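You operate a simulated robot arm through the tools that you are given. There is no shell and no other tool. Be economical: measure what you need, move in short steps, check, and stop when the job is done.

You are at the controls of a simulated robot arm. One attempt, no reset.

JOB
Put things in order on the long table. At the end: the purple can (marked "GRAPE") is on the silver steel drip tray; the small bottle with a green cap (marked "BATH GEL") is in the blue tray; the orange snack box (marked "COOKIES") stands where the small bottle with a green cap stood; the brown polish tin stands where the yellow note block (marked "NOTES") stood; the yellow note block stands where the orange snack box stood; whatever was shut is shut again. Leave all else as you found it, and nothing knocked over. Set down upright: purple can.

The check looks at the end state, three seconds after you hand in, the way a careful person would. Anything else that was tipped, shoved, dropped, spilled or broken makes it a failure. Lids that push on must go on centred and level and be pressed home; caps that screw on are set level and turned clockwise until they are tight.

ROBOT AND FRAMES
A 7-joint arm with a two-finger parallel gripper, fixed in place. Base frame: the origin is at the foot of the arm, x ahead of it, y to its left, z up; the work surface is at about z = 0.76. Lengths are in m, angles in rad, forces in N, time in s.
With the tool pointing down near the work surface it reaches from about 0.2 to 0.68 m from the base axis. Its first joint turns from -1.152 to 1.152 rad. Payload 2.4 kg.
The tool frame sits at the grasp point between the pads (the TCP): z along the fingers, y along the line on which they close. The tips reach 0.03 m beyond it. The gripper opens to 0.094 m. The fingers are 0.028 m wide and 0.01 m thick; the gripper's body (0.05 by 0.096 m) begins 0.055 m behind the TCP.
Orientation is told as [roll, pitch, yaw] about the base's x, y, z axes, in that order, counted from this pose: with the fingers straight down and closing along the base's y, the tool's x points along the base's -x, its y along +y and its z along -z.

CONTROLS
- The arm moves only by the tool servo_tool. Its argument "targets" is a list of rows, each an object (a shift or turn left out is 0, a gripper value left out holds the last) with "grip": the closure in counts, from 0 (fully open) to 255 (shut); "offset": the shift along the tool's x, y, z in m, a list of three; "rotation": the turn, a rotation vector about the tool's x, y, z in rad, a list of three. In form: [{"grip": grip, "offset": [x, y, z], "rotation": [wx, wy, wz]}, ...]. A call has 1 to 12 rows; each row shifts and turns the commanded pose from where the row before left it, along the tool's axes as they then stand. Rows are played at 5 a second. More than 0.05 m and 0.15 rad between two rows, or a gripper value outside its range, and nothing of the call is played. Where a pose cannot be reached the arm comes as near as it can. A force on the tool above 40 N (or 10 N above the force at the start of the call, whichever is more), or a blocked arm, ends the call early, and 0.2 s more pass. The fingers move at their own pace (about 0.153 m/s each) and stop on an object; they squeeze with about 40 N. The grip force told is the motor's: it shows also when the fingers shut on nothing. Time passes only in rows, and 0.2 s behind the last, so rows that do not move let the fingers close. The reply holds the time, the measured pose of the TCP, the force on the tool along the base axes, the opening and the grip force, in the units named above and with some noise, with the torque about the TCP (base axes, N m) and any sound that the robot's microphone picked up.
- Cameras (640 x 400 px; columns grow to the right, rows downward): "scene" is fixed at [0.0312, 0.4802, 1.4259]; the picture's right is [-0.77, -0.64, 0.00], its down [-0.47, 0.56, -0.68] and it looks along [0.44, -0.52, -0.73] (base axes); focal length 365 px, centre (320, 200). "wrist" rides on the gripper at [0.076, 0.014, -0.102] in the tool frame; the picture's right is [-0.18, 0.98, 0.00], its down [-0.75, -0.14, -0.64] and it looks along [-0.63, -0.12, 0.77] (tool axes); focal length 243 px, centre (320, 200). There is no depth. A picture from a camera that has moved, and an enlarged one, comes with that camera's place and axes in the base frame and with its lens.
- grab_frame(camera): a new picture of that camera. The clock stands still meanwhile.
- enlarge(camera, box): a new picture of the part [left, top, right, bottom] of that camera's present view, enlarged. The clock stands still meanwhile.
- job_done(): hands the job in; it is judged then, once.

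Work in short steps. Places have to be worked out from the pictures, the camera data and where the tool is seen: move nearer, look again, correct. Check each grasp and each placing, and mend what went wrong. You have 120 turns and 76 pictures in all, those below and enlarged ones among them. Open the gripper and draw the arm clear of the work before you hand the job in, unless the task says otherwise; then end with one line.

The tools are called after ">>>" by a JSON object that holds its "method" and its "body". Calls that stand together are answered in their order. servo_tool: Moves the arm, as the interface text tells. Its arguments: {"type":"object","properties":{"targets":{"type":"array","items":{"type":"object","properties":{"grip":{"type":"number"},"offset":{"type":"array","items":{"type":"number"}},"rotation":{"type":"array","items":{"type":"number"}}}}}},"required":["targets"]} The other tools are called the same way: grab_frame (camera) takes a picture; enlarge (camera, box) takes an enlarged picture of a part of a camera's view; job_done () hands the job in.

At the start:

```text
t: 0.0
tcp_pos: [0.3235, 0.054, 1.073]
ee_rot: [0.0, 0.0, 0.002]
contact_force: [-0.1, 0.1, 0.5]
wrist_torque: [0.01, 0.0, 0.0]
width: 0.094
grasp_force: 0.0
```

scene: 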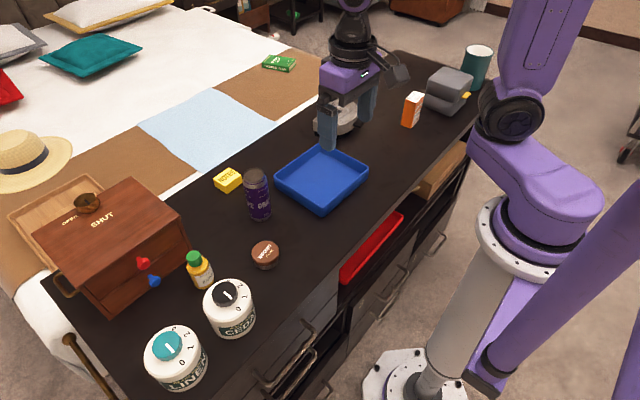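
wrist: 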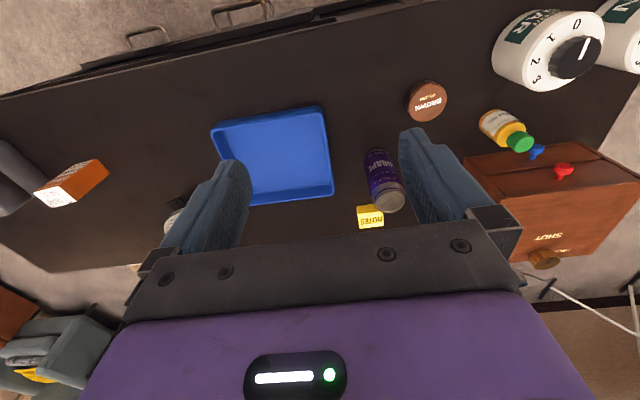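

I start by looking closely at the two ends of the table to identify the drip tray and other objects.

>>> {"method": "enlarge", "body": {"camera": "scene", "box": [260, 40, 500, 190]}}

>>> {"method": "enlarge", "body": {"camera": "scene", "box": [120, 150, 360, 300]}}

```text
2.67 times, centred on (380, 115) of scene
camera zoom: at [0.0312, 0.4802, 1.4259], right [-0.77, -0.64, 0.0], down [-0.47, 0.56, -0.68], along [0.44, -0.52, -0.73], focal length 974 px, centre (160, 427)
```

zoom: 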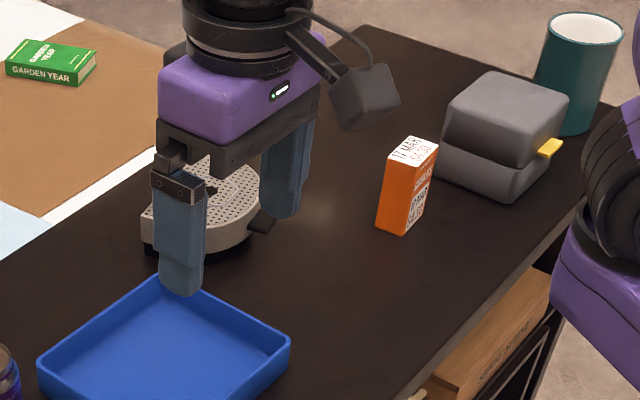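

```text
2.67 times, centred on (240, 225) of scene
camera zoom: at [0.0312, 0.4802, 1.4259], right [-0.77, -0.64, 0.0], down [-0.47, 0.56, -0.68], along [0.44, -0.52, -0.73], focal length 974 px, centre (533, 133)
```

zoom: 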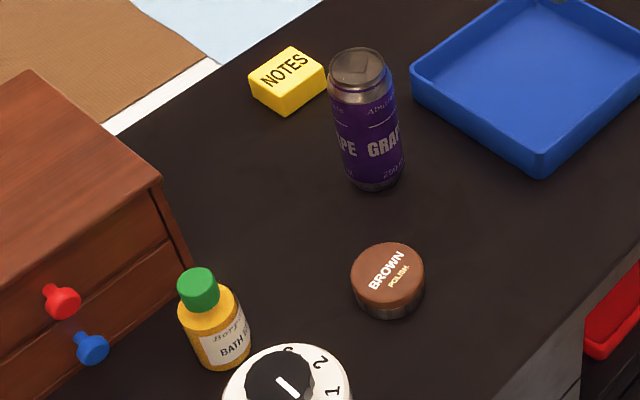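

The round perforated metal thing behind the gripper is likely the drip tray. I move the arm over towards it to clear the scene view and see it from the wrist.

>>> {"method": "servo_tool", "body": {"targets": [{"offset": [0.02, -0.05, 0]}, {"offset": [0.02, -0.05, 0]}, {"offset": [0, -0.05, 0]}, {"offset": [0, -0.05, 0]}, {"offset": [0, -0.05, 0]}, {"offset": [0, -0.05, 0]}, {"offset": [0, 0, 0]}]}}

>>> {"method": "grab_frame", "body": {"camera": "wrist"}}

>>> {"method": "grab_frame", "body": {"camera": "scene"}}

```text
refused: row 1 steps farther than a row can; nothing moved
```

```text
71 pictures are left
camera wrist: at [0.2478, 0.0672, 1.1741], right [0.18, 0.98, 0.0], down [0.75, -0.14, 0.64], along [0.63, -0.12, -0.77], focal length 243 px, centre (320, 200)
```

wrist: 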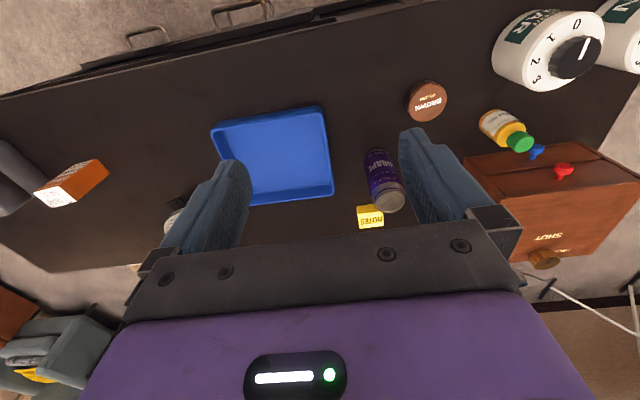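

```text
70 pictures are left
```

scene: 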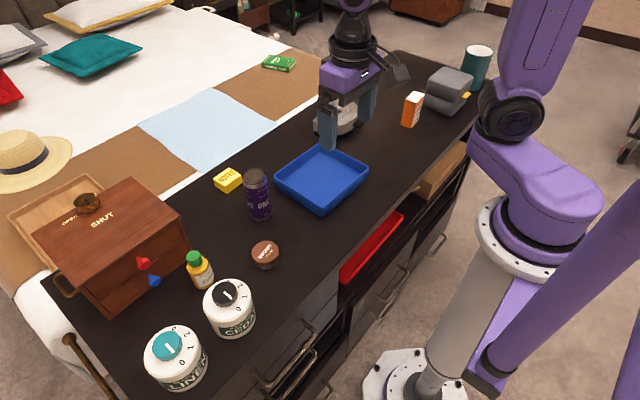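

The step was just over the limit; I repeat it with smaller steps (I'll wait for moves before looking from now on).

>>> {"method": "servo_tool", "body": {"targets": [{"offset": [0.01, -0.045, 0]}, {"offset": [0.01, -0.045, 0]}, {"offset": [0.01, -0.045, 0]}, {"offset": [0, -0.048, 0]}, {"offset": [0, -0.048, 0]}, {"offset": [0, -0.048, 0]}, {"offset": [0, 0, 0]}]}}

```text
t: 1.6
tcp_pos: [0.2949, -0.2241, 1.0718]
ee_rot: [0.0, 0.0, 0.0]
contact_force: [0.2, -0.2, 0.8]
wrist_torque: [0.03, -0.03, -0.01]
width: 0.094
grasp_force: 0.0
```

Arm moved; now looking from the wrist and the scene.

>>> {"method": "grab_frame", "body": {"camera": "wrist"}}

>>> {"method": "grab_frame", "body": {"camera": "scene"}}

```text
69 pictures are left
camera wrist: at [0.2175, -0.2113, 1.1738], right [0.18, 0.98, 0.0], down [0.75, -0.14, 0.64], along [0.63, -0.12, -0.77], focal length 243 px, centre (320, 200)
```

wrist: 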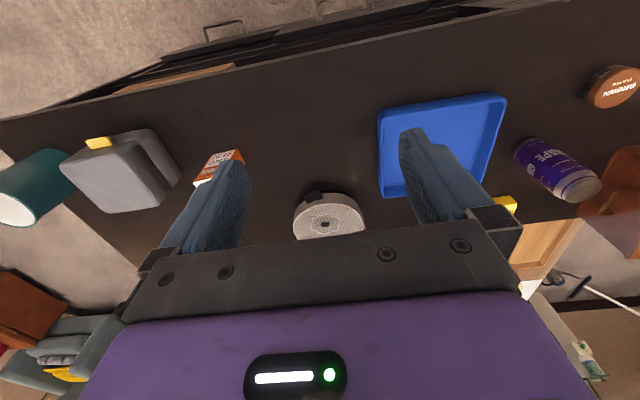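

```text
68 pictures are left
```

scene: 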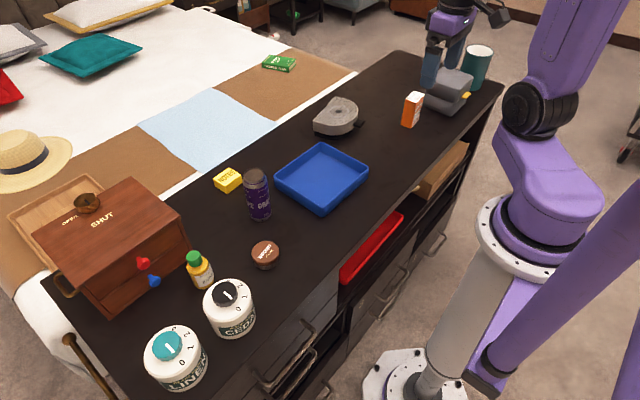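

>>> {"method": "enlarge", "body": {"camera": "scene", "box": [280, 80, 440, 180]}}

>>> {"method": "enlarge", "body": {"camera": "wrist", "box": [260, 160, 400, 250]}}

```text
4.00 times, centred on (360, 130) of scene
camera zoom: at [0.0312, 0.4801, 1.4259], right [-0.77, -0.64, 0.0], down [-0.47, 0.56, -0.68], along [0.44, -0.52, -0.73], focal length 1460 px, centre (160, 480)
```

zoom: 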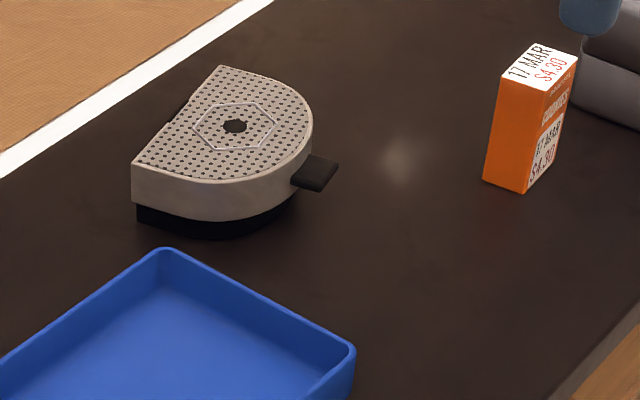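

```text
4.44 times, centred on (330, 205) of wrist
camera zoom: at [0.2175, -0.2113, 1.1738], right [0.18, 0.98, 0.0], down [0.75, -0.14, 0.64], along [0.63, -0.12, -0.77], focal length 1078 px, centre (276, 178)
```

zoom: 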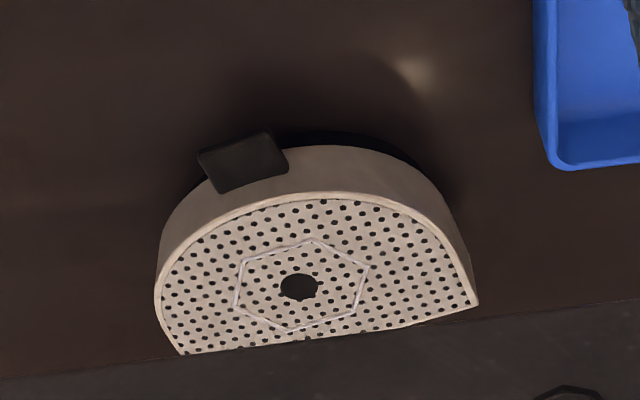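

The drip tray's top is at about (0.59, -0.27, z 0.805). Now I go towards the purple can (≈ (0.51, 0.134)) and look from nearer.

>>> {"method": "servo_tool", "body": {"targets": [{"offset": [-0.016, 0.044, 0.005]}, {"offset": [-0.016, 0.044, 0.005]}, {"offset": [-0.016, 0.044, 0.005]}, {"offset": [-0.016, 0.044, 0.005]}, {"offset": [-0.016, 0.044, 0.005]}, {"offset": [-0.016, 0.044, 0.005]}, {"offset": [-0.016, 0.044, 0.005]}, {"offset": [-0.016, 0.044, 0.005]}, {}]}}

```text
t: 3.6
tcp_pos: [0.4218, 0.1285, 1.0329]
ee_rot: [-0.002, -0.001, 0.001]
contact_force: [-0.1, 0.7, 0.3]
wrist_torque: [0.0, -0.01, -0.01]
width: 0.094
grasp_force: 0.1
```

>>> {"method": "grab_frame", "body": {"camera": "wrist"}}

```text
65 pictures are left
camera wrist: at [0.3469, 0.1419, 1.1354], right [0.18, 0.98, 0.0], down [0.75, -0.14, 0.64], along [0.63, -0.12, -0.77], focal length 243 px, centre (320, 200)
```

wrist: 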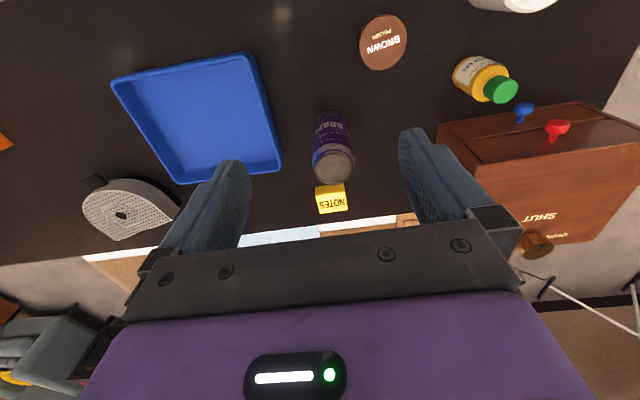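

Triangulating the can's top: about (0.510, 0.130, 0.88). I move above it, tips still clear, and check.

>>> {"method": "servo_tool", "body": {"targets": [{"offset": [-0.044, 0.001, 0]}, {"offset": [-0.044, 0.001, 0]}, {"offset": [0, 0, 0.035]}, {"offset": [0, 0, 0.035]}, {}]}}

```text
t: 4.8
tcp_pos: [0.5091, 0.1297, 0.9617]
ee_rot: [-0.001, -0.001, 0.0]
contact_force: [-0.5, -0.9, -0.4]
wrist_torque: [-0.01, 0.01, -0.03]
width: 0.094
grasp_force: 0.1
```

>>> {"method": "grab_frame", "body": {"camera": "wrist"}}

>>> {"method": "enlarge", "body": {"camera": "scene", "box": [160, 100, 352, 220]}}

```text
64 pictures are left
camera wrist: at [0.4319, 0.1421, 1.0626], right [0.18, 0.98, 0.0], down [0.75, -0.14, 0.64], along [0.63, -0.12, -0.77], focal length 243 px, centre (320, 200)
```

wrist: 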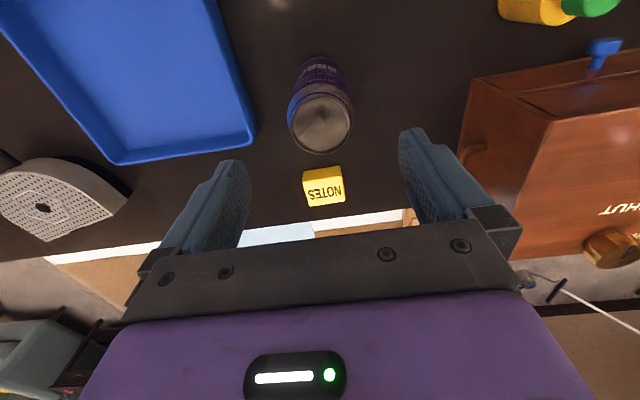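

```text
3.33 times, centred on (256, 160) of scene
camera zoom: at [0.0312, 0.4802, 1.4259], right [-0.77, -0.64, 0.0], down [-0.47, 0.56, -0.68], along [0.44, -0.52, -0.73], focal length 1217 px, centre (533, 333)
```

zoom: 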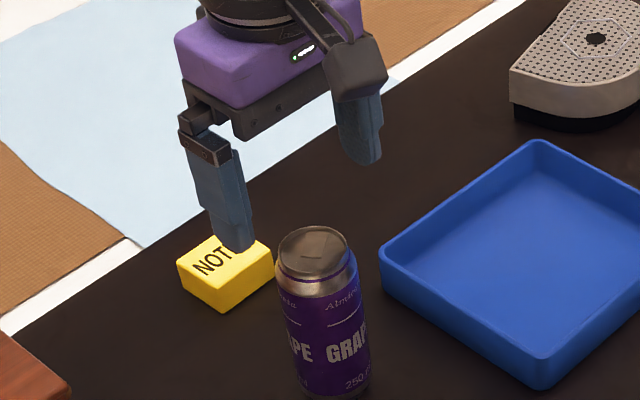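

Can's top seen at about (0.505, 0.131); fingers straddle it. Descend to z≈0.845 and close.

>>> {"method": "servo_tool", "body": {"targets": [{"offset": [0.003, 0.001, 0.039]}, {"offset": [0, 0, 0.039]}, {"offset": [0, 0, 0.037]}, {}, {"grip": 255}, {"grip": 255}, {"grip": 255}, {"grip": 255}]}}

```text
t: 6.6
tcp_pos: [0.5068, 0.129, 0.8487]
ee_rot: [-0.002, 0.001, 0.0]
contact_force: [-0.1, 0.7, 0.1]
wrist_torque: [0.0, 0.0, 0.03]
width: 0.0517
grasp_force: 39.9
```

Gripped (52 mm). Lift straight up and check.

>>> {"method": "servo_tool", "body": {"targets": [{"offset": [0, 0, -0.03]}, {"offset": [0, 0, -0.045]}, {"offset": [0, 0, -0.045]}, {}]}}

```text
t: 7.6
tcp_pos: [0.5066, 0.1291, 0.9701]
ee_rot: [0.001, 0.001, 0.001]
contact_force: [0.2, -0.3, 0.4]
wrist_torque: [0.02, -0.03, -0.04]
width: 0.0517
grasp_force: 40.0
```

Holding (width still 52 mm). Carry it over to the drip tray, staying high.

>>> {"method": "servo_tool", "body": {"targets": [{"offset": [-0.009, -0.0446, 0]}, {"offset": [-0.009, -0.0446, 0]}, {"offset": [-0.009, -0.0446, 0]}, {"offset": [-0.009, -0.0446, 0]}, {"offset": [-0.009, -0.0446, 0]}, {"offset": [-0.009, -0.0446, 0]}, {"offset": [-0.009, -0.0446, 0]}, {"offset": [-0.009, -0.0446, 0]}, {"offset": [-0.009, -0.0446, 0]}, {}]}}

```text
t: 9.8
tcp_pos: [0.5916, -0.2729, 0.9672]
ee_rot: [0.0, -0.001, 0.003]
contact_force: [-0.1, 0.6, -1.3]
wrist_torque: [0.03, 0.0, -0.02]
width: 0.0518
grasp_force: 40.1
```

>>> {"method": "enlarge", "body": {"camera": "scene", "box": [256, 40, 448, 160]}}

>>> {"method": "grab_frame", "body": {"camera": "wrist"}}

```text
3.33 times, centred on (352, 100) of scene
camera zoom: at [0.0312, 0.4801, 1.4259], right [-0.77, -0.64, 0.0], down [-0.47, 0.56, -0.68], along [0.44, -0.52, -0.73], focal length 1217 px, centre (213, 533)
```

zoom: 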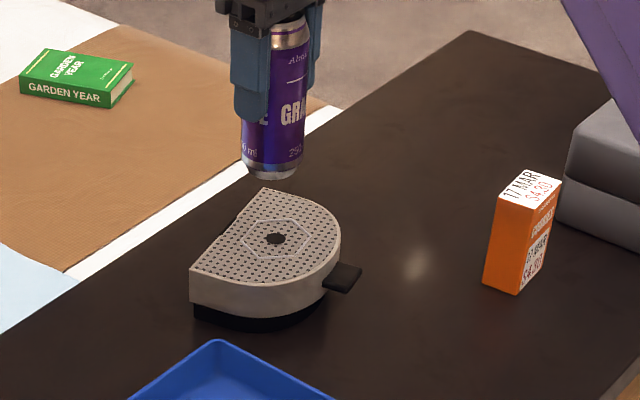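

```text
61 pictures are left
camera wrist: at [0.5155, -0.2602, 1.069], right [0.18, 0.98, 0.0], down [0.75, -0.14, 0.64], along [0.63, -0.12, -0.77], focal length 243 px, centre (320, 200)
```

wrist: 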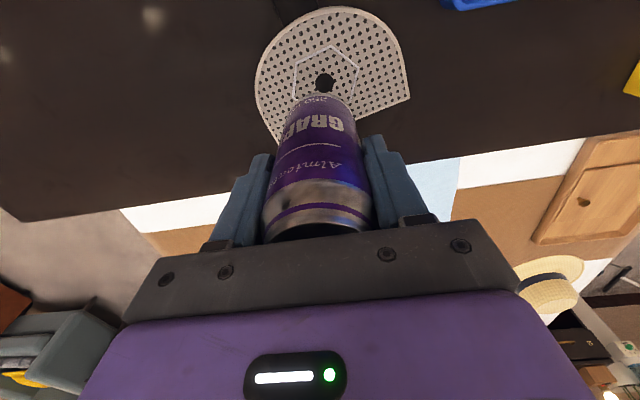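

Hole of the tray seen at about (0.583, -0.269). Shift 8 mm back and lower in small steps until contact.

>>> {"method": "servo_tool", "body": {"targets": [{"offset": [0.008, 0.003, 0.025]}, {"offset": [0, 0, 0.025]}, {"offset": [0, 0, 0.01]}, {"offset": [0, 0, 0.005]}, {}]}}

```text
t: 11.0
tcp_pos: [0.5825, -0.2684, 0.9062]
ee_rot: [-0.002, -0.005, 0.003]
contact_force: [-4.8, 2.8, 27.2]
wrist_torque: [0.27, 0.24, -0.08]
width: 0.0517
grasp_force: 39.6
```

Contact felt at z≈0.906. Ease up a bit and look before releasing.

>>> {"method": "servo_tool", "body": {"targets": [{"offset": [0, 0, -0.003]}, {}]}}

>>> {"method": "enlarge", "body": {"camera": "scene", "box": [280, 70, 408, 150]}}

```text
t: 11.6
tcp_pos: [0.58, -0.2675, 0.9048]
ee_rot: [0.0, -0.001, 0.002]
contact_force: [2.6, -0.6, 6.3]
wrist_torque: [-0.01, -0.3, -0.02]
width: 0.0517
grasp_force: 39.8
```

```text
5.00 times, centred on (344, 110) of scene
camera zoom: at [0.0311, 0.4802, 1.4258], right [-0.77, -0.64, 0.0], down [-0.47, 0.56, -0.68], along [0.44, -0.52, -0.73], focal length 1826 px, centre (200, 650)
```

zoom: 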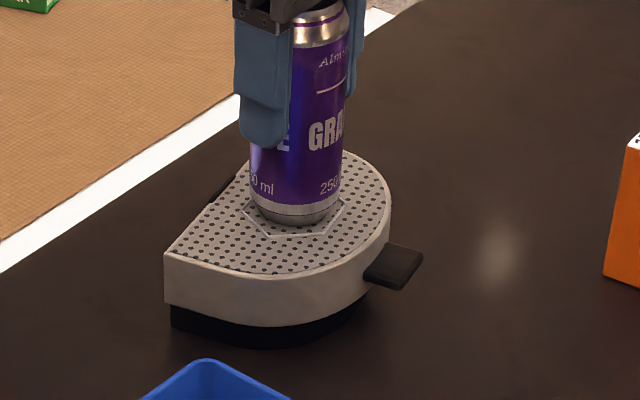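

The can sits upright over the hexagon. Release and retreat upward.

>>> {"method": "servo_tool", "body": {"targets": [{"grip": 170}, {"grip": 100}, {"grip": 0}, {"grip": 0}, {"offset": [0, 0, -0.04]}, {"offset": [0, 0, -0.045]}, {"offset": [0, 0, -0.045]}, {}]}}

>>> {"method": "enlarge", "body": {"camera": "scene", "box": [280, 70, 408, 150]}}

```text
t: 13.4
tcp_pos: [0.5822, -0.2708, 1.0386]
ee_rot: [0.002, 0.001, 0.0]
contact_force: [-0.2, 0.2, -0.3]
wrist_torque: [0.0, -0.04, -0.02]
width: 0.0936
grasp_force: 0.1
```

```text
5.00 times, centred on (344, 110) of scene
camera zoom: at [0.0312, 0.4802, 1.4259], right [-0.77, -0.64, 0.0], down [-0.47, 0.56, -0.68], along [0.44, -0.52, -0.73], focal length 1826 px, centre (200, 650)
```

zoom: 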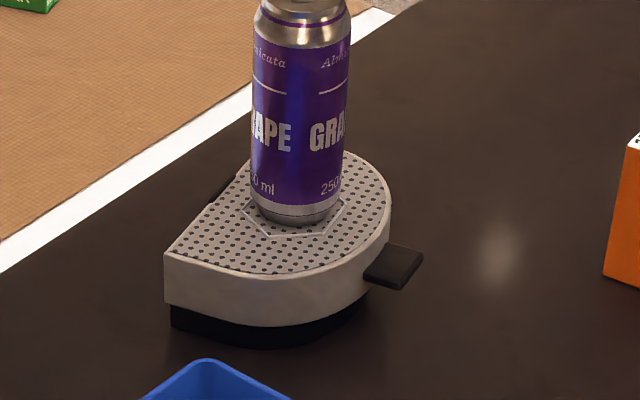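

Can stands upright on the tray. Next, the bottle at ≈ (0.468, 0.339).

>>> {"method": "servo_tool", "body": {"targets": [{"offset": [0.014, 0.046, 0]}, {"offset": [0.014, 0.046, 0]}, {"offset": [0.014, 0.046, 0]}, {"offset": [0.014, 0.046, 0]}, {"offset": [0.014, 0.046, 0]}, {"offset": [0.014, 0.046, 0]}, {"offset": [0.014, 0.046, 0]}, {"offset": [0.014, 0.046, 0]}, {"offset": [0.014, 0.046, 0]}, {"offset": [0.014, 0.046, 0]}, {"offset": [0.014, 0.046, 0]}, {"offset": [0.014, 0.046, 0]}]}}

>>> {"method": "servo_tool", "body": {"targets": [{"offset": [0.02, 0.035, 0.01]}, {}]}}

>>> {"method": "grab_frame", "body": {"camera": "wrist"}}

>>> {"method": "enlarge", "body": {"camera": "scene", "box": [120, 220, 280, 320]}}

```text
t: 16.0
tcp_pos: [0.4108, 0.2859, 1.0355]
ee_rot: [0.001, 0.0, 0.001]
contact_force: [0.0, -0.1, -0.2]
wrist_torque: [-0.01, 0.02, 0.01]
width: 0.094
grasp_force: 0.0
```

```text
t: 16.6
tcp_pos: [0.3904, 0.3207, 1.0257]
ee_rot: [0.0, 0.002, 0.0]
contact_force: [0.0, -1.0, -0.1]
wrist_torque: [-0.02, 0.02, 0.0]
width: 0.094
grasp_force: 0.0
```

```text
58 pictures are left
camera wrist: at [0.3154, 0.333, 1.1276], right [0.18, 0.98, 0.0], down [0.75, -0.14, 0.64], along [0.63, -0.12, -0.77], focal length 243 px, centre (320, 200)
```

wrist: 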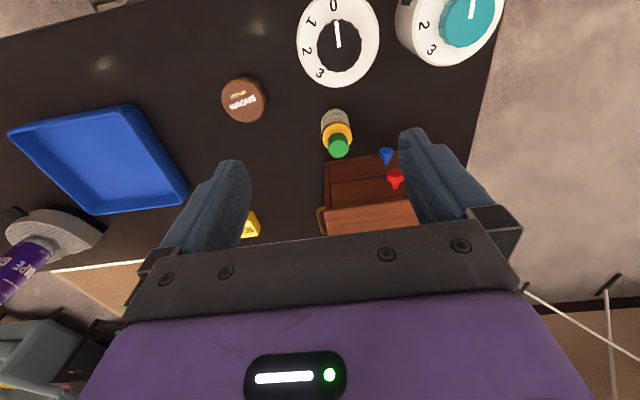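

```text
4.00 times, centred on (200, 270) of scene
camera zoom: at [0.0312, 0.4802, 1.4259], right [-0.77, -0.64, 0.0], down [-0.47, 0.56, -0.68], along [0.44, -0.52, -0.73], focal length 1460 px, centre (800, -80)
```

zoom: 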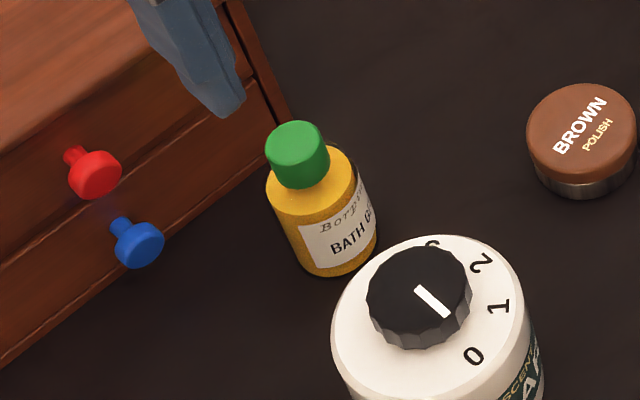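

Bottle at about (0.470, 0.333), top ≈0.83; closing along y clears the knobs and jar. Move above it and look.

>>> {"method": "servo_tool", "body": {"targets": [{"offset": [-0.04, 0.006, 0]}, {"offset": [-0.04, 0.006, 0.015]}, {"offset": [0, 0, 0.04]}, {"offset": [0, 0, 0.04]}, {}]}}

>>> {"method": "grab_frame", "body": {"camera": "wrist"}}

>>> {"method": "enlarge", "body": {"camera": "scene", "box": [120, 200, 280, 300]}}

```text
t: 17.8
tcp_pos: [0.4718, 0.3314, 0.9324]
ee_rot: [0.001, -0.001, 0.002]
contact_force: [0.6, 0.3, 0.3]
wrist_torque: [-0.02, -0.02, 0.01]
width: 0.094
grasp_force: 0.1
```

```text
56 pictures are left
camera wrist: at [0.3956, 0.3448, 1.0331], right [0.18, 0.98, 0.0], down [0.75, -0.14, 0.64], along [0.63, -0.12, -0.77], focal length 243 px, centre (320, 200)
```

wrist: 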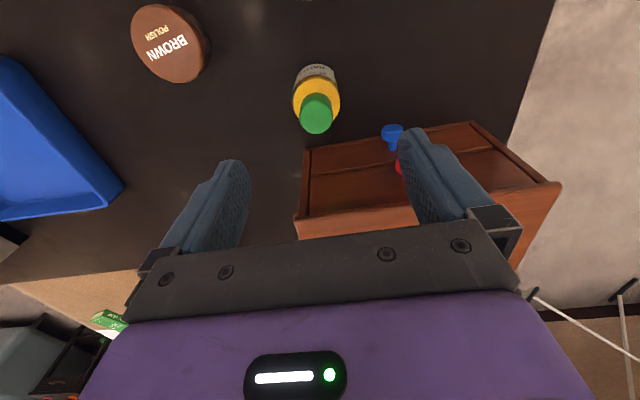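

```text
4.00 times, centred on (200, 250) of scene
camera zoom: at [0.0312, 0.4802, 1.4259], right [-0.77, -0.64, 0.0], down [-0.47, 0.56, -0.68], along [0.44, -0.52, -0.73], focal length 1460 px, centre (800, 0)
```

zoom: 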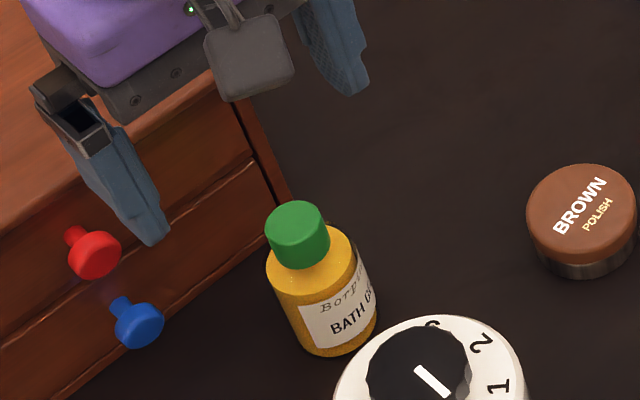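

Bottle estimated at (0.467, 0.329). Knobs lie ≥4 cm further in x. Descend and close.

>>> {"method": "servo_tool", "body": {"targets": [{"offset": [0.0045, -0.002, 0.044]}, {"offset": [0, 0, 0.044]}, {"offset": [0, 0, 0.03]}, {"offset": [0, 0, 0.012]}, {}]}}

>>> {"method": "enlarge", "body": {"camera": "scene", "box": [120, 200, 280, 300]}}

```text
t: 19.0
tcp_pos: [0.4677, 0.3272, 0.8]
ee_rot: [0.0, 0.0, 0.001]
contact_force: [-0.2, -0.1, 0.9]
wrist_torque: [-0.02, 0.0, -0.01]
width: 0.0942
grasp_force: 0.1
```

```text
4.00 times, centred on (200, 250) of scene
camera zoom: at [0.0312, 0.4802, 1.4259], right [-0.77, -0.64, 0.0], down [-0.47, 0.56, -0.68], along [0.44, -0.52, -0.73], focal length 1460 px, centre (800, 0)
```

zoom: 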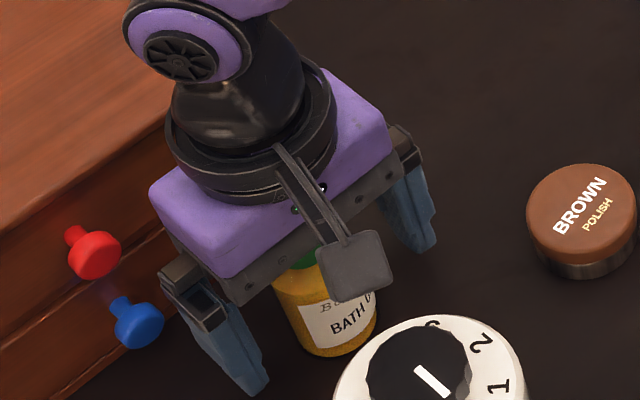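

Fingers straddle the bottle, nothing touched. Close the grip.

>>> {"method": "servo_tool", "body": {"targets": [{"grip": 120}, {"grip": 255}, {"grip": 255}, {"grip": 255}]}}

>>> {"method": "grab_frame", "body": {"camera": "wrist"}}

```text
t: 20.0
tcp_pos: [0.4664, 0.3269, 0.8009]
ee_rot: [0.0, 0.001, 0.001]
contact_force: [0.7, -0.6, 0.2]
wrist_torque: [-0.01, 0.01, 0.02]
width: 0.0427
grasp_force: 40.3
```

```text
53 pictures are left
camera wrist: at [0.3901, 0.3401, 0.9028], right [0.18, 0.98, 0.0], down [0.75, -0.14, 0.64], along [0.63, -0.12, -0.77], focal length 243 px, centre (320, 200)
```

wrist: 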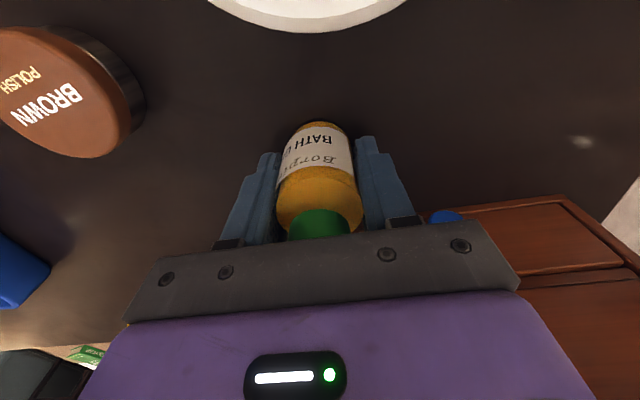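

Bottle gripped (43 mm), centred at (0.468, 0.327) — noted for the cookies. Lift and carry towards the tray's centre (~(0.463, -0.035)).

>>> {"method": "servo_tool", "body": {"targets": [{"offset": [0, 0, -0.03]}, {"offset": [0, 0, -0.045]}, {"offset": [0, 0, -0.045]}, {"offset": [0, -0.045, 0]}, {"offset": [0, -0.045, 0]}, {"offset": [0, -0.045, 0]}, {"offset": [0, -0.045, 0]}, {"offset": [0, -0.045, 0]}, {"offset": [0, -0.045, 0]}, {"offset": [0, -0.045, 0]}, {"offset": [0.003, -0.047, 0]}, {}]}}

>>> {"method": "grab_frame", "body": {"camera": "wrist"}}

>>> {"method": "grab_frame", "body": {"camera": "scene"}}

```text
t: 22.6
tcp_pos: [0.4619, -0.0321, 0.9202]
ee_rot: [-0.001, 0.0, 0.003]
contact_force: [0.0, 0.1, -0.2]
wrist_torque: [-0.04, -0.02, -0.02]
width: 0.043
grasp_force: 40.2
```

```text
52 pictures are left
camera wrist: at [0.3855, -0.02, 1.0231], right [0.18, 0.98, 0.0], down [0.75, -0.14, 0.64], along [0.63, -0.12, -0.77], focal length 243 px, centre (320, 200)
```

wrist: 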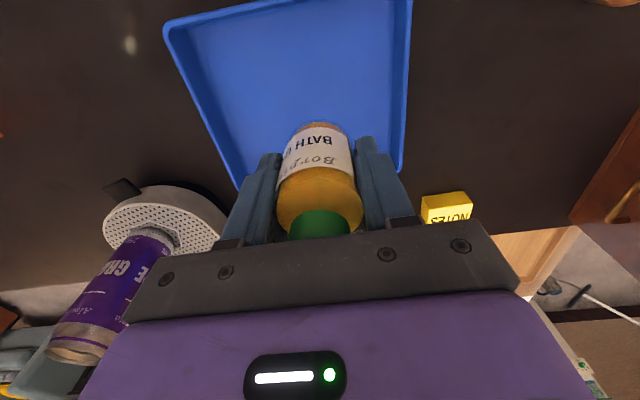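

```text
51 pictures are left
```

scene: 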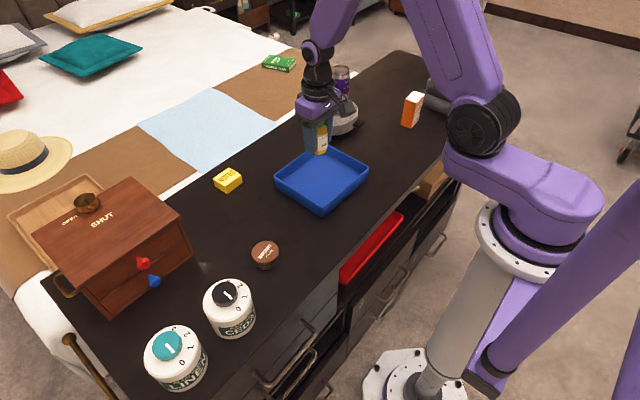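

Tray centre is about (0.462, -0.042). Shift 8 mm and lower gently until contact.

>>> {"method": "servo_tool", "body": {"targets": [{"offset": [0, -0.009, 0.03]}, {"offset": [0, 0, 0.04]}, {"offset": [0, 0, 0.03]}, {"offset": [0, 0, 0.006]}, {"offset": [0, 0, 0.004]}, {"offset": [0, 0, 0.003]}, {}]}}

```text
t: 24.2
tcp_pos: [0.4649, -0.0418, 0.808]
ee_rot: [0.0, 0.0, -0.001]
contact_force: [-0.4, 0.8, -0.7]
wrist_torque: [0.0, 0.01, 0.0]
width: 0.043
grasp_force: 40.2
```

No contact yet at 0.808; go down in small steps.

>>> {"method": "servo_tool", "body": {"targets": [{"offset": [0, 0, 0.003]}, {"offset": [0, 0, 0.002]}, {}]}}

```text
t: 25.0
tcp_pos: [0.4652, -0.0415, 0.8039]
ee_rot: [0.0, -0.003, 0.002]
contact_force: [-4.3, 6.2, 35.1]
wrist_torque: [0.32, 0.09, 0.06]
width: 0.0427
grasp_force: 39.5
```

Contact with the tray floor. Ease up slightly, release, and go up.

>>> {"method": "servo_tool", "body": {"targets": [{"offset": [0, 0, -0.002]}, {"grip": 200}, {"grip": 120}, {"grip": 40}, {"grip": 40}, {"offset": [0, 0, -0.03]}, {"offset": [0, 0, -0.045]}, {"offset": [0, 0, -0.045]}, {}]}}

>>> {"method": "enlarge", "body": {"camera": "scene", "box": [240, 100, 432, 220]}}

```text
t: 27.0
tcp_pos: [0.4648, -0.0406, 0.9212]
ee_rot: [0.0, 0.002, 0.001]
contact_force: [-0.1, 0.3, -0.5]
wrist_torque: [0.0, -0.02, -0.03]
width: 0.0793
grasp_force: 0.1
```

```text
3.33 times, centred on (336, 160) of scene
camera zoom: at [0.0312, 0.4802, 1.4259], right [-0.77, -0.64, 0.0], down [-0.47, 0.56, -0.68], along [0.44, -0.52, -0.73], focal length 1217 px, centre (267, 333)
```

zoom: 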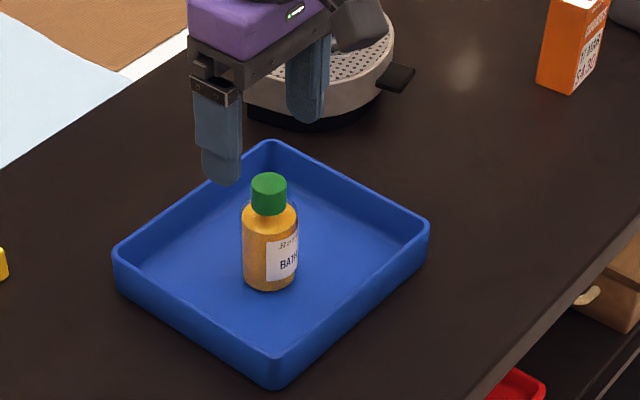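

Bottle stands in the tray. Now to the cookies box: go up and view it.

>>> {"method": "servo_tool", "body": {"targets": [{"grip": 0, "offset": [0.01, -0.03, -0.03]}, {"offset": [0.015, -0.04, -0.02]}, {"offset": [0.015, -0.043, -0.01]}, {"offset": [0.015, -0.043, 0]}, {"offset": [0.015, -0.043, 0]}, {"offset": [0.015, -0.043, 0]}, {"offset": [0.015, -0.043, 0]}, {"offset": [0.01, -0.043, 0]}, {"offset": [0, -0.04, 0]}, {}]}}

>>> {"method": "grab_frame", "body": {"camera": "wrist"}}

```text
t: 29.2
tcp_pos: [0.3525, -0.4099, 0.9844]
ee_rot: [0.0, 0.0, 0.002]
contact_force: [-0.5, 0.2, 0.3]
wrist_torque: [0.0, -0.01, -0.02]
width: 0.0943
grasp_force: 0.0
```

```text
49 pictures are left
camera wrist: at [0.2769, -0.3967, 1.0856], right [0.18, 0.98, 0.0], down [0.75, -0.14, 0.64], along [0.63, -0.12, -0.77], focal length 243 px, centre (320, 200)
```

wrist: 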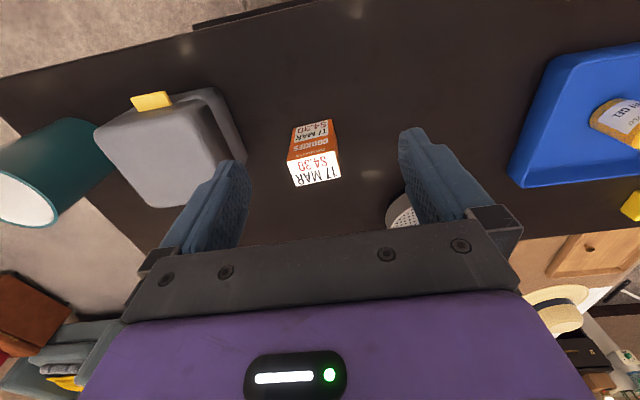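

>>> {"method": "enlarge", "body": {"camera": "wrist", "box": [240, 90, 400, 190]}}

```text
4.00 times, centred on (320, 140) of wrist
camera zoom: at [0.2769, -0.3967, 1.0856], right [0.18, 0.98, 0.0], down [0.75, -0.14, 0.64], along [0.63, -0.12, -0.77], focal length 970 px, centre (320, 440)
```

zoom: 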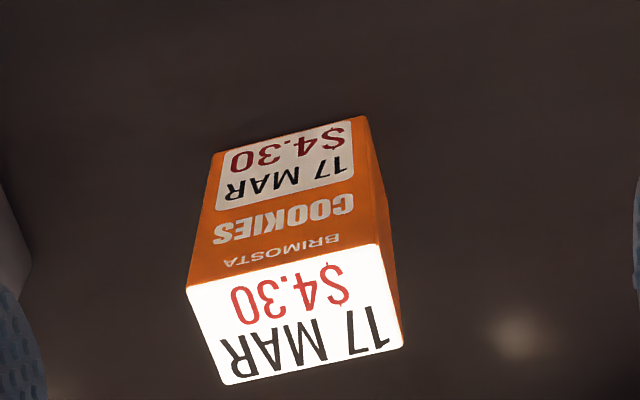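

Cookies box: centre ≈ (0.425, -0.432), 55 × 34 mm, top ≈0.848, yaw ≈ +0.05. Move above with that yaw, and check.

>>> {"method": "servo_tool", "body": {"targets": [{"offset": [-0.036, -0.011, 0], "rotation": [0, 0, -0.05]}, {"offset": [-0.037, -0.007, 0.01]}, {"offset": [0, 0, 0.04]}, {}]}}

>>> {"method": "grab_frame", "body": {"camera": "wrist"}}

>>> {"method": "enlarge", "body": {"camera": "scene", "box": [340, 50, 500, 150]}}

```text
t: 30.2
tcp_pos: [0.4263, -0.4251, 0.9345]
ee_rot: [-0.001, -0.002, 0.05]
contact_force: [-0.5, -0.2, 0.9]
wrist_torque: [0.01, 0.02, 0.01]
width: 0.0942
grasp_force: 0.0
```

```text
47 pictures are left
camera wrist: at [0.3501, -0.4163, 1.0366], right [0.13, 0.99, 0.0], down [0.76, -0.1, 0.64], along [0.64, -0.09, -0.77], focal length 243 px, centre (320, 200)
```

wrist: 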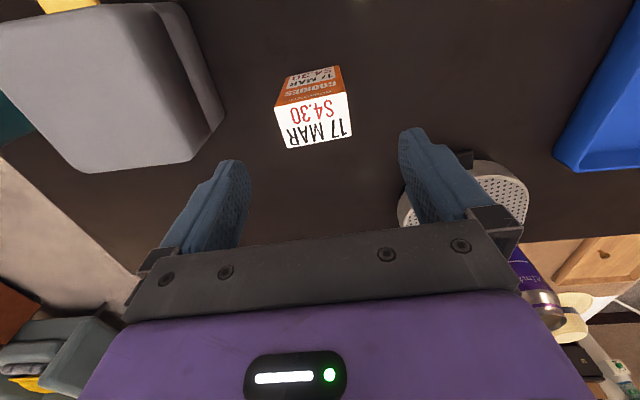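

```text
4.00 times, centred on (420, 100) of scene
camera zoom: at [0.0312, 0.4802, 1.4259], right [-0.77, -0.64, 0.0], down [-0.47, 0.56, -0.68], along [0.44, -0.52, -0.73], focal length 1460 px, centre (-80, 600)
```

zoom: 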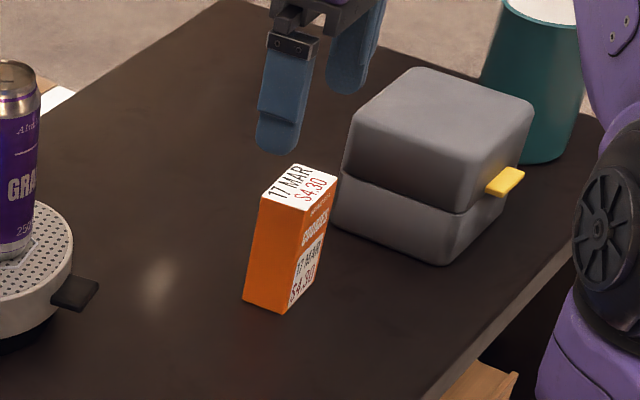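

Box centre confirmed ≈ (0.426, -0.431). Shift -6 mm in y, descend to 0.81 and close.

>>> {"method": "servo_tool", "body": {"targets": [{"offset": [0, -0.006, 0.044]}, {"offset": [0, 0, 0.044]}, {"offset": [0, 0, 0.036]}, {}, {"grip": 100}, {"grip": 255}, {"grip": 255}, {"grip": 255}]}}

>>> {"method": "grab_frame", "body": {"camera": "wrist"}}

```text
t: 32.0
tcp_pos: [0.4283, -0.4328, 0.8076]
ee_rot: [0.001, 0.0, 0.05]
contact_force: [-0.3, 0.1, -0.3]
wrist_torque: [0.01, -0.01, -0.01]
width: 0.0593
grasp_force: 39.7
```

```text
45 pictures are left
camera wrist: at [0.3503, -0.4228, 0.9098], right [0.13, 0.99, 0.0], down [0.76, -0.1, 0.64], along [0.64, -0.09, -0.77], focal length 243 px, centre (320, 200)
```

wrist: 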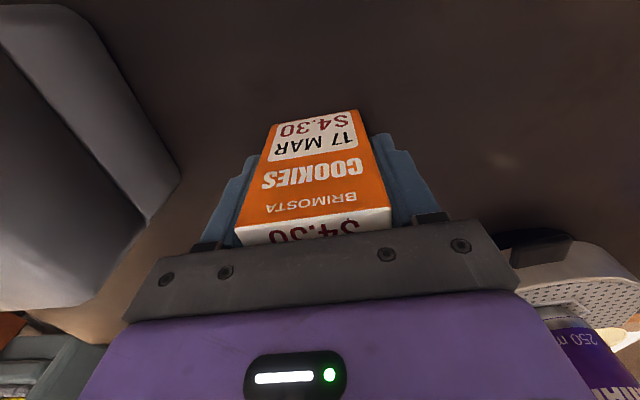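

Gripped, 59 mm. Lift and carry toward the bottle's old place.

>>> {"method": "servo_tool", "body": {"targets": [{"offset": [0, 0, -0.03]}, {"offset": [0, 0, -0.045]}, {"offset": [0, 0, -0.045]}, {"offset": [0, 0, -0.035]}, {"offset": [-0.0047, 0.0445, 0]}, {"offset": [-0.0047, 0.0445, 0]}, {"offset": [-0.0047, 0.0445, 0]}, {"offset": [-0.0047, 0.0445, 0]}, {"offset": [-0.0047, 0.0445, 0]}, {"offset": [-0.0047, 0.0445, 0]}, {"offset": [-0.0047, 0.0445, 0]}, {"offset": [-0.0047, 0.0445, 0]}]}}

>>> {"method": "servo_tool", "body": {"targets": [{"offset": [-0.0047, 0.0445, 0]}, {"offset": [-0.0047, 0.0445, 0]}, {"offset": [-0.0047, 0.0445, 0]}, {"offset": [-0.0047, 0.0445, 0]}, {"offset": [-0.0047, 0.0445, 0]}, {"offset": [-0.0047, 0.0445, 0]}, {"offset": [-0.0047, 0.0445, 0]}, {"offset": [-0.0047, 0.0445, 0]}, {"offset": [-0.0047, 0.0445, 0]}, {}]}}

>>> {"method": "grab_frame", "body": {"camera": "wrist"}}

>>> {"method": "grab_frame", "body": {"camera": "scene"}}

```text
t: 34.6
tcp_pos: [0.4476, -0.0744, 0.9626]
ee_rot: [0.0, -0.001, 0.051]
contact_force: [-0.2, 0.2, -1.7]
wrist_torque: [-0.01, 0.0, 0.0]
width: 0.0596
grasp_force: 40.2
```

```text
t: 36.8
tcp_pos: [0.4666, 0.3339, 0.9683]
ee_rot: [0.001, 0.0, 0.05]
contact_force: [0.7, -1.4, -1.3]
wrist_torque: [-0.01, 0.02, 0.02]
width: 0.0598
grasp_force: 40.2
```

```text
44 pictures are left
camera wrist: at [0.3905, 0.3419, 1.0693], right [0.13, 0.99, 0.0], down [0.76, -0.1, 0.64], along [0.64, -0.09, -0.77], focal length 243 px, centre (320, 200)
```

wrist: 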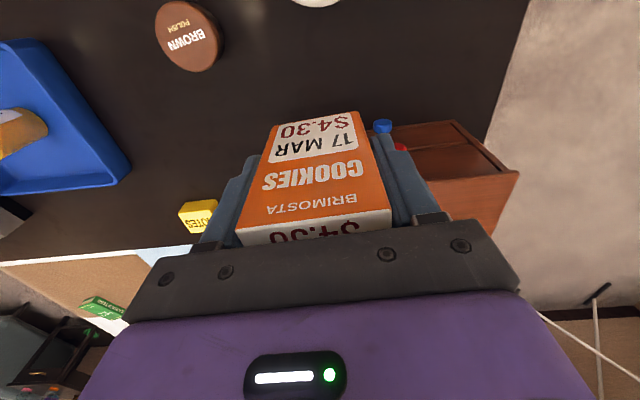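

```text
43 pictures are left
```

scene: 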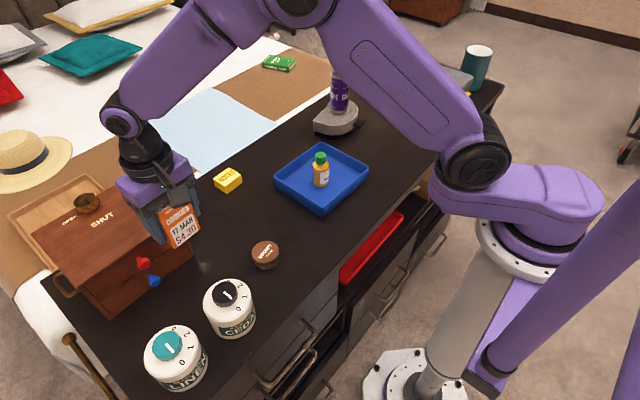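

Adjust to (0.470, 0.327) and lower to just above the table.

>>> {"method": "servo_tool", "body": {"targets": [{"offset": [-0.003, -0.007, 0.03]}, {"offset": [0, 0, 0.045]}, {"offset": [0, 0, 0.045]}, {"offset": [0, 0, 0.03]}, {}]}}

>>> {"method": "enlarge", "body": {"camera": "scene", "box": [120, 200, 280, 300]}}

```text
t: 38.0
tcp_pos: [0.4731, 0.3212, 0.8148]
ee_rot: [0.001, 0.0, 0.051]
contact_force: [-0.1, -0.1, -1.5]
wrist_torque: [0.0, 0.01, 0.02]
width: 0.0598
grasp_force: 39.8
```

```text
4.00 times, centred on (200, 250) of scene
camera zoom: at [0.0312, 0.4802, 1.4259], right [-0.77, -0.64, 0.0], down [-0.47, 0.56, -0.68], along [0.44, -0.52, -0.73], focal length 1460 px, centre (800, 0)
```

zoom: 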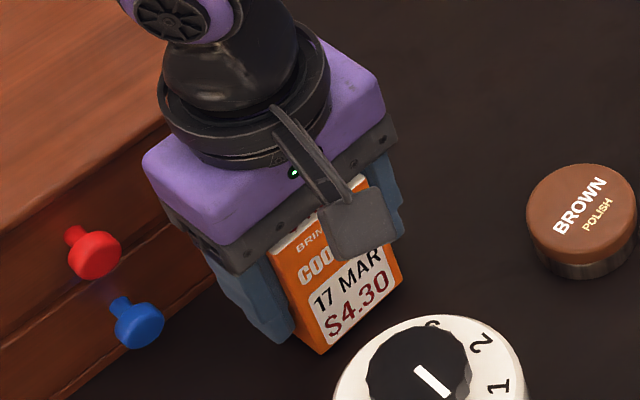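

Shift +5 mm y, -2 mm x, then lower to contact.

>>> {"method": "servo_tool", "body": {"targets": [{"offset": [0.002, 0.005, 0]}, {"offset": [0, 0, 0.004]}, {"offset": [0, 0, 0.003]}, {}]}}

```text
t: 39.0
tcp_pos: [0.471, 0.3257, 0.8086]
ee_rot: [0.0, 0.0, 0.05]
contact_force: [0.6, -0.2, 0.0]
wrist_torque: [0.01, -0.01, 0.03]
width: 0.0598
grasp_force: 40.1
```

>>> {"method": "servo_tool", "body": {"targets": [{"offset": [0, 0, 0.002]}, {"offset": [0, 0, 0.0015]}, {}]}}

```text
t: 39.8
tcp_pos: [0.4722, 0.3266, 0.8077]
ee_rot: [0.001, -0.004, 0.05]
contact_force: [-0.4, -0.9, 5.9]
wrist_torque: [-0.05, -0.06, -0.05]
width: 0.0598
grasp_force: 39.9
stopped in row 3: the force on the tool passed its limit at 40 N (the readings are from after the stop); the commanded pose is now the measured one
```

Contact made at 0.8077; release and rise.

>>> {"method": "servo_tool", "body": {"targets": [{"grip": 90}, {"grip": 60}, {"grip": 30}, {"grip": 30}, {"offset": [0, 0, -0.03]}, {"offset": [0, 0, -0.045]}, {"offset": [0, 0, -0.045]}, {"offset": [0, 0, -0.045]}, {}]}}

>>> {"method": "enlarge", "body": {"camera": "scene", "box": [120, 200, 280, 300]}}

>>> {"method": "grab_frame", "body": {"camera": "wrist"}}

```text
t: 41.8
tcp_pos: [0.4745, 0.3237, 0.9742]
ee_rot: [0.002, 0.0, 0.051]
contact_force: [0.2, 0.2, 0.1]
wrist_torque: [0.01, -0.01, 0.01]
width: 0.0829
grasp_force: 0.0
```

```text
4.00 times, centred on (200, 250) of scene
camera zoom: at [0.0312, 0.4801, 1.4259], right [-0.77, -0.64, 0.0], down [-0.47, 0.56, -0.68], along [0.44, -0.52, -0.73], focal length 1460 px, centre (800, 0)
```

zoom: 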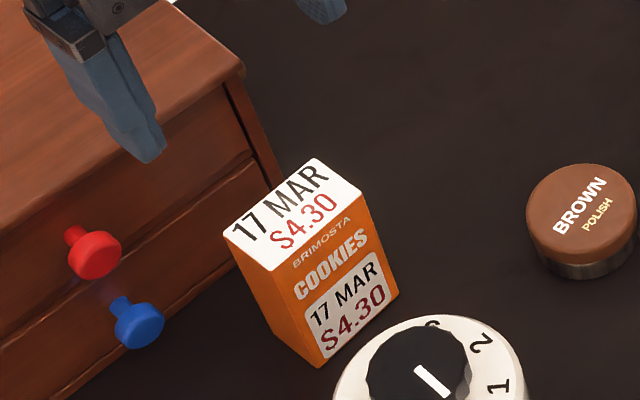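

```text
40 pictures are left
camera wrist: at [0.3978, 0.3325, 1.0759], right [0.13, 0.99, 0.0], down [0.76, -0.1, 0.64], along [0.64, -0.09, -0.77], focal length 243 px, centre (320, 200)
```

wrist: 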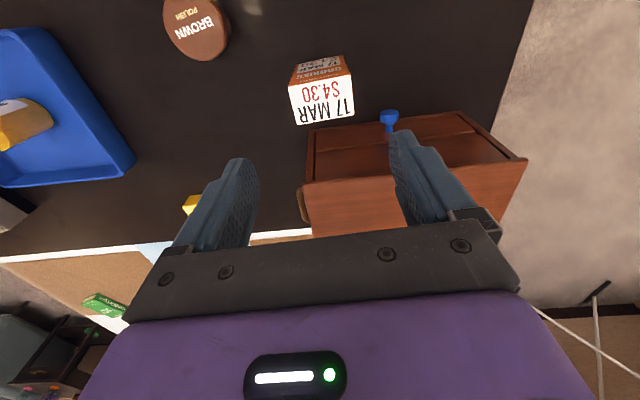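

Cookies box stands upright there. Next, the note block near (0.632, 0.115): yaw back to 0 and move to view it.

>>> {"method": "servo_tool", "body": {"targets": [{"grip": 0, "offset": [0, 0, -0.02], "rotation": [0, 0, 0.05]}, {"offset": [-0.016, -0.042, 0]}, {"offset": [-0.016, -0.042, 0]}, {"offset": [-0.016, -0.042, 0]}, {"offset": [-0.016, -0.042, 0.01]}, {"offset": [-0.016, -0.042, 0.02]}, {}]}}

>>> {"method": "grab_frame", "body": {"camera": "wrist"}}

```text
t: 43.4
tcp_pos: [0.5502, 0.1173, 0.9638]
ee_rot: [0.002, -0.002, 0.0]
contact_force: [-0.3, 0.6, -0.3]
wrist_torque: [-0.01, 0.0, -0.01]
width: 0.094
grasp_force: 0.1
```

```text
39 pictures are left
camera wrist: at [0.4729, 0.131, 1.065], right [0.18, 0.98, 0.0], down [0.75, -0.14, 0.64], along [0.63, -0.12, -0.77], focal length 243 px, centre (320, 200)
```

wrist: 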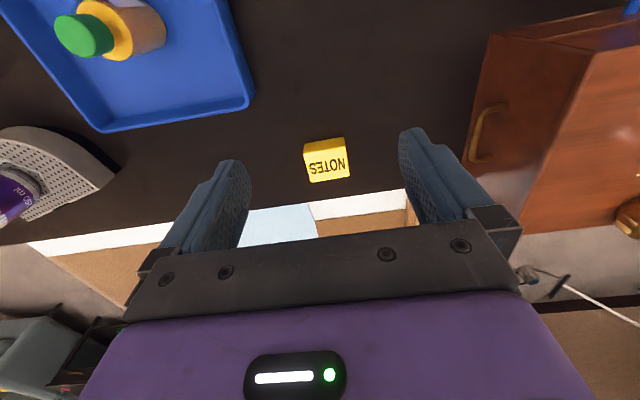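

>>> {"method": "enlarge", "body": {"camera": "wrist", "box": [280, 115, 376, 175]}}

>>> {"method": "enlarge", "body": {"camera": "scene", "box": [180, 140, 276, 200]}}

```text
6.67 times, centred on (328, 145) of wrist
camera zoom: at [0.4729, 0.131, 1.065], right [0.18, 0.98, 0.0], down [0.75, -0.14, 0.64], along [0.63, -0.12, -0.77], focal length 1618 px, centre (267, 567)
```

zoom: 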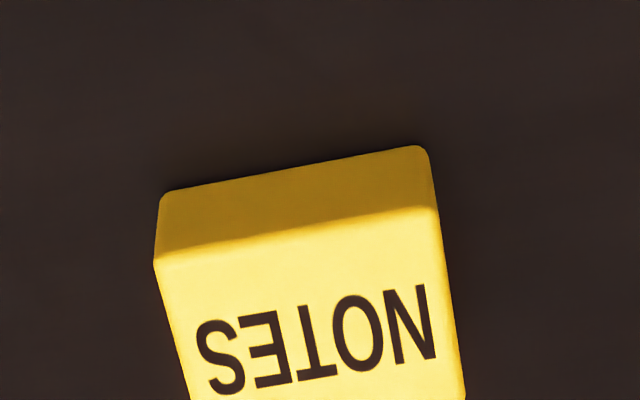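

```text
6.67 times, centred on (228, 170) of scene
camera zoom: at [0.0312, 0.4801, 1.4259], right [-0.77, -0.64, 0.0], down [-0.47, 0.56, -0.68], along [0.44, -0.52, -0.73], focal length 2434 px, centre (933, 400)
```

zoom: 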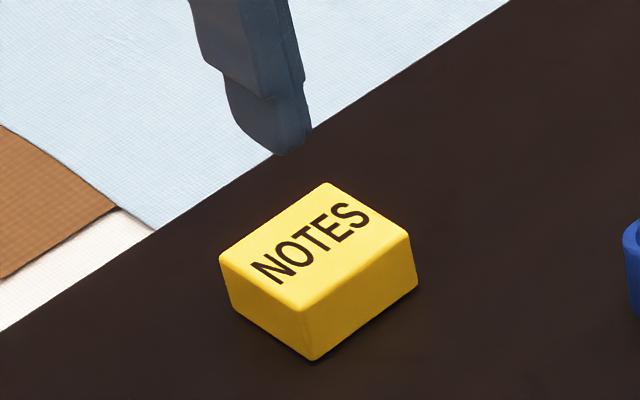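

Note block: centre ≈ (0.646, 0.109), 55×46 mm, 27 mm high, yaw ≈0. Move above it with tips still clear.

>>> {"method": "servo_tool", "body": {"targets": [{"offset": [-0.048, -0.004, 0]}, {"offset": [-0.048, -0.004, 0]}, {"offset": [0, 0, 0.045]}, {"offset": [0, 0, 0.045]}, {}]}}

>>> {"method": "grab_frame", "body": {"camera": "wrist"}}

>>> {"method": "enlarge", "body": {"camera": "scene", "box": [160, 110, 288, 190]}}

```text
t: 44.6
tcp_pos: [0.6482, 0.1095, 0.8728]
ee_rot: [0.002, -0.001, 0.0]
contact_force: [0.2, -0.6, -1.5]
wrist_torque: [-0.02, 0.01, -0.01]
width: 0.0939
grasp_force: 0.0
```

```text
36 pictures are left
camera wrist: at [0.571, 0.1229, 0.9739], right [0.18, 0.98, 0.0], down [0.75, -0.14, 0.64], along [0.63, -0.12, -0.77], focal length 243 px, centre (320, 200)
```

wrist: 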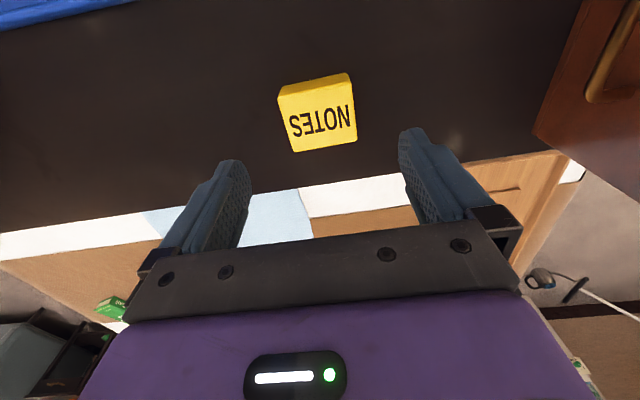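

```text
5.00 times, centred on (224, 150) of scene
camera zoom: at [0.0312, 0.4801, 1.4259], right [-0.77, -0.64, 0.0], down [-0.47, 0.56, -0.68], along [0.44, -0.52, -0.73], focal length 1826 px, centre (800, 450)
```

zoom: 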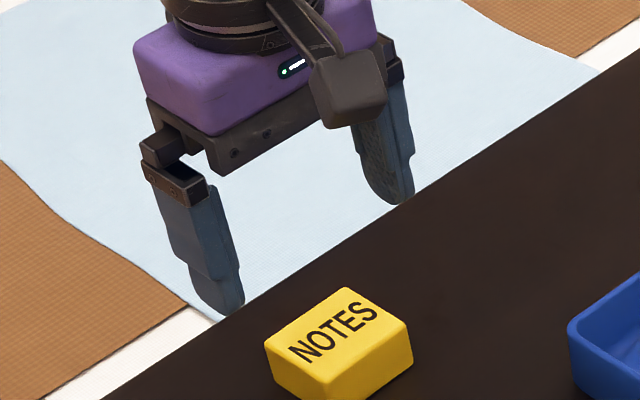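

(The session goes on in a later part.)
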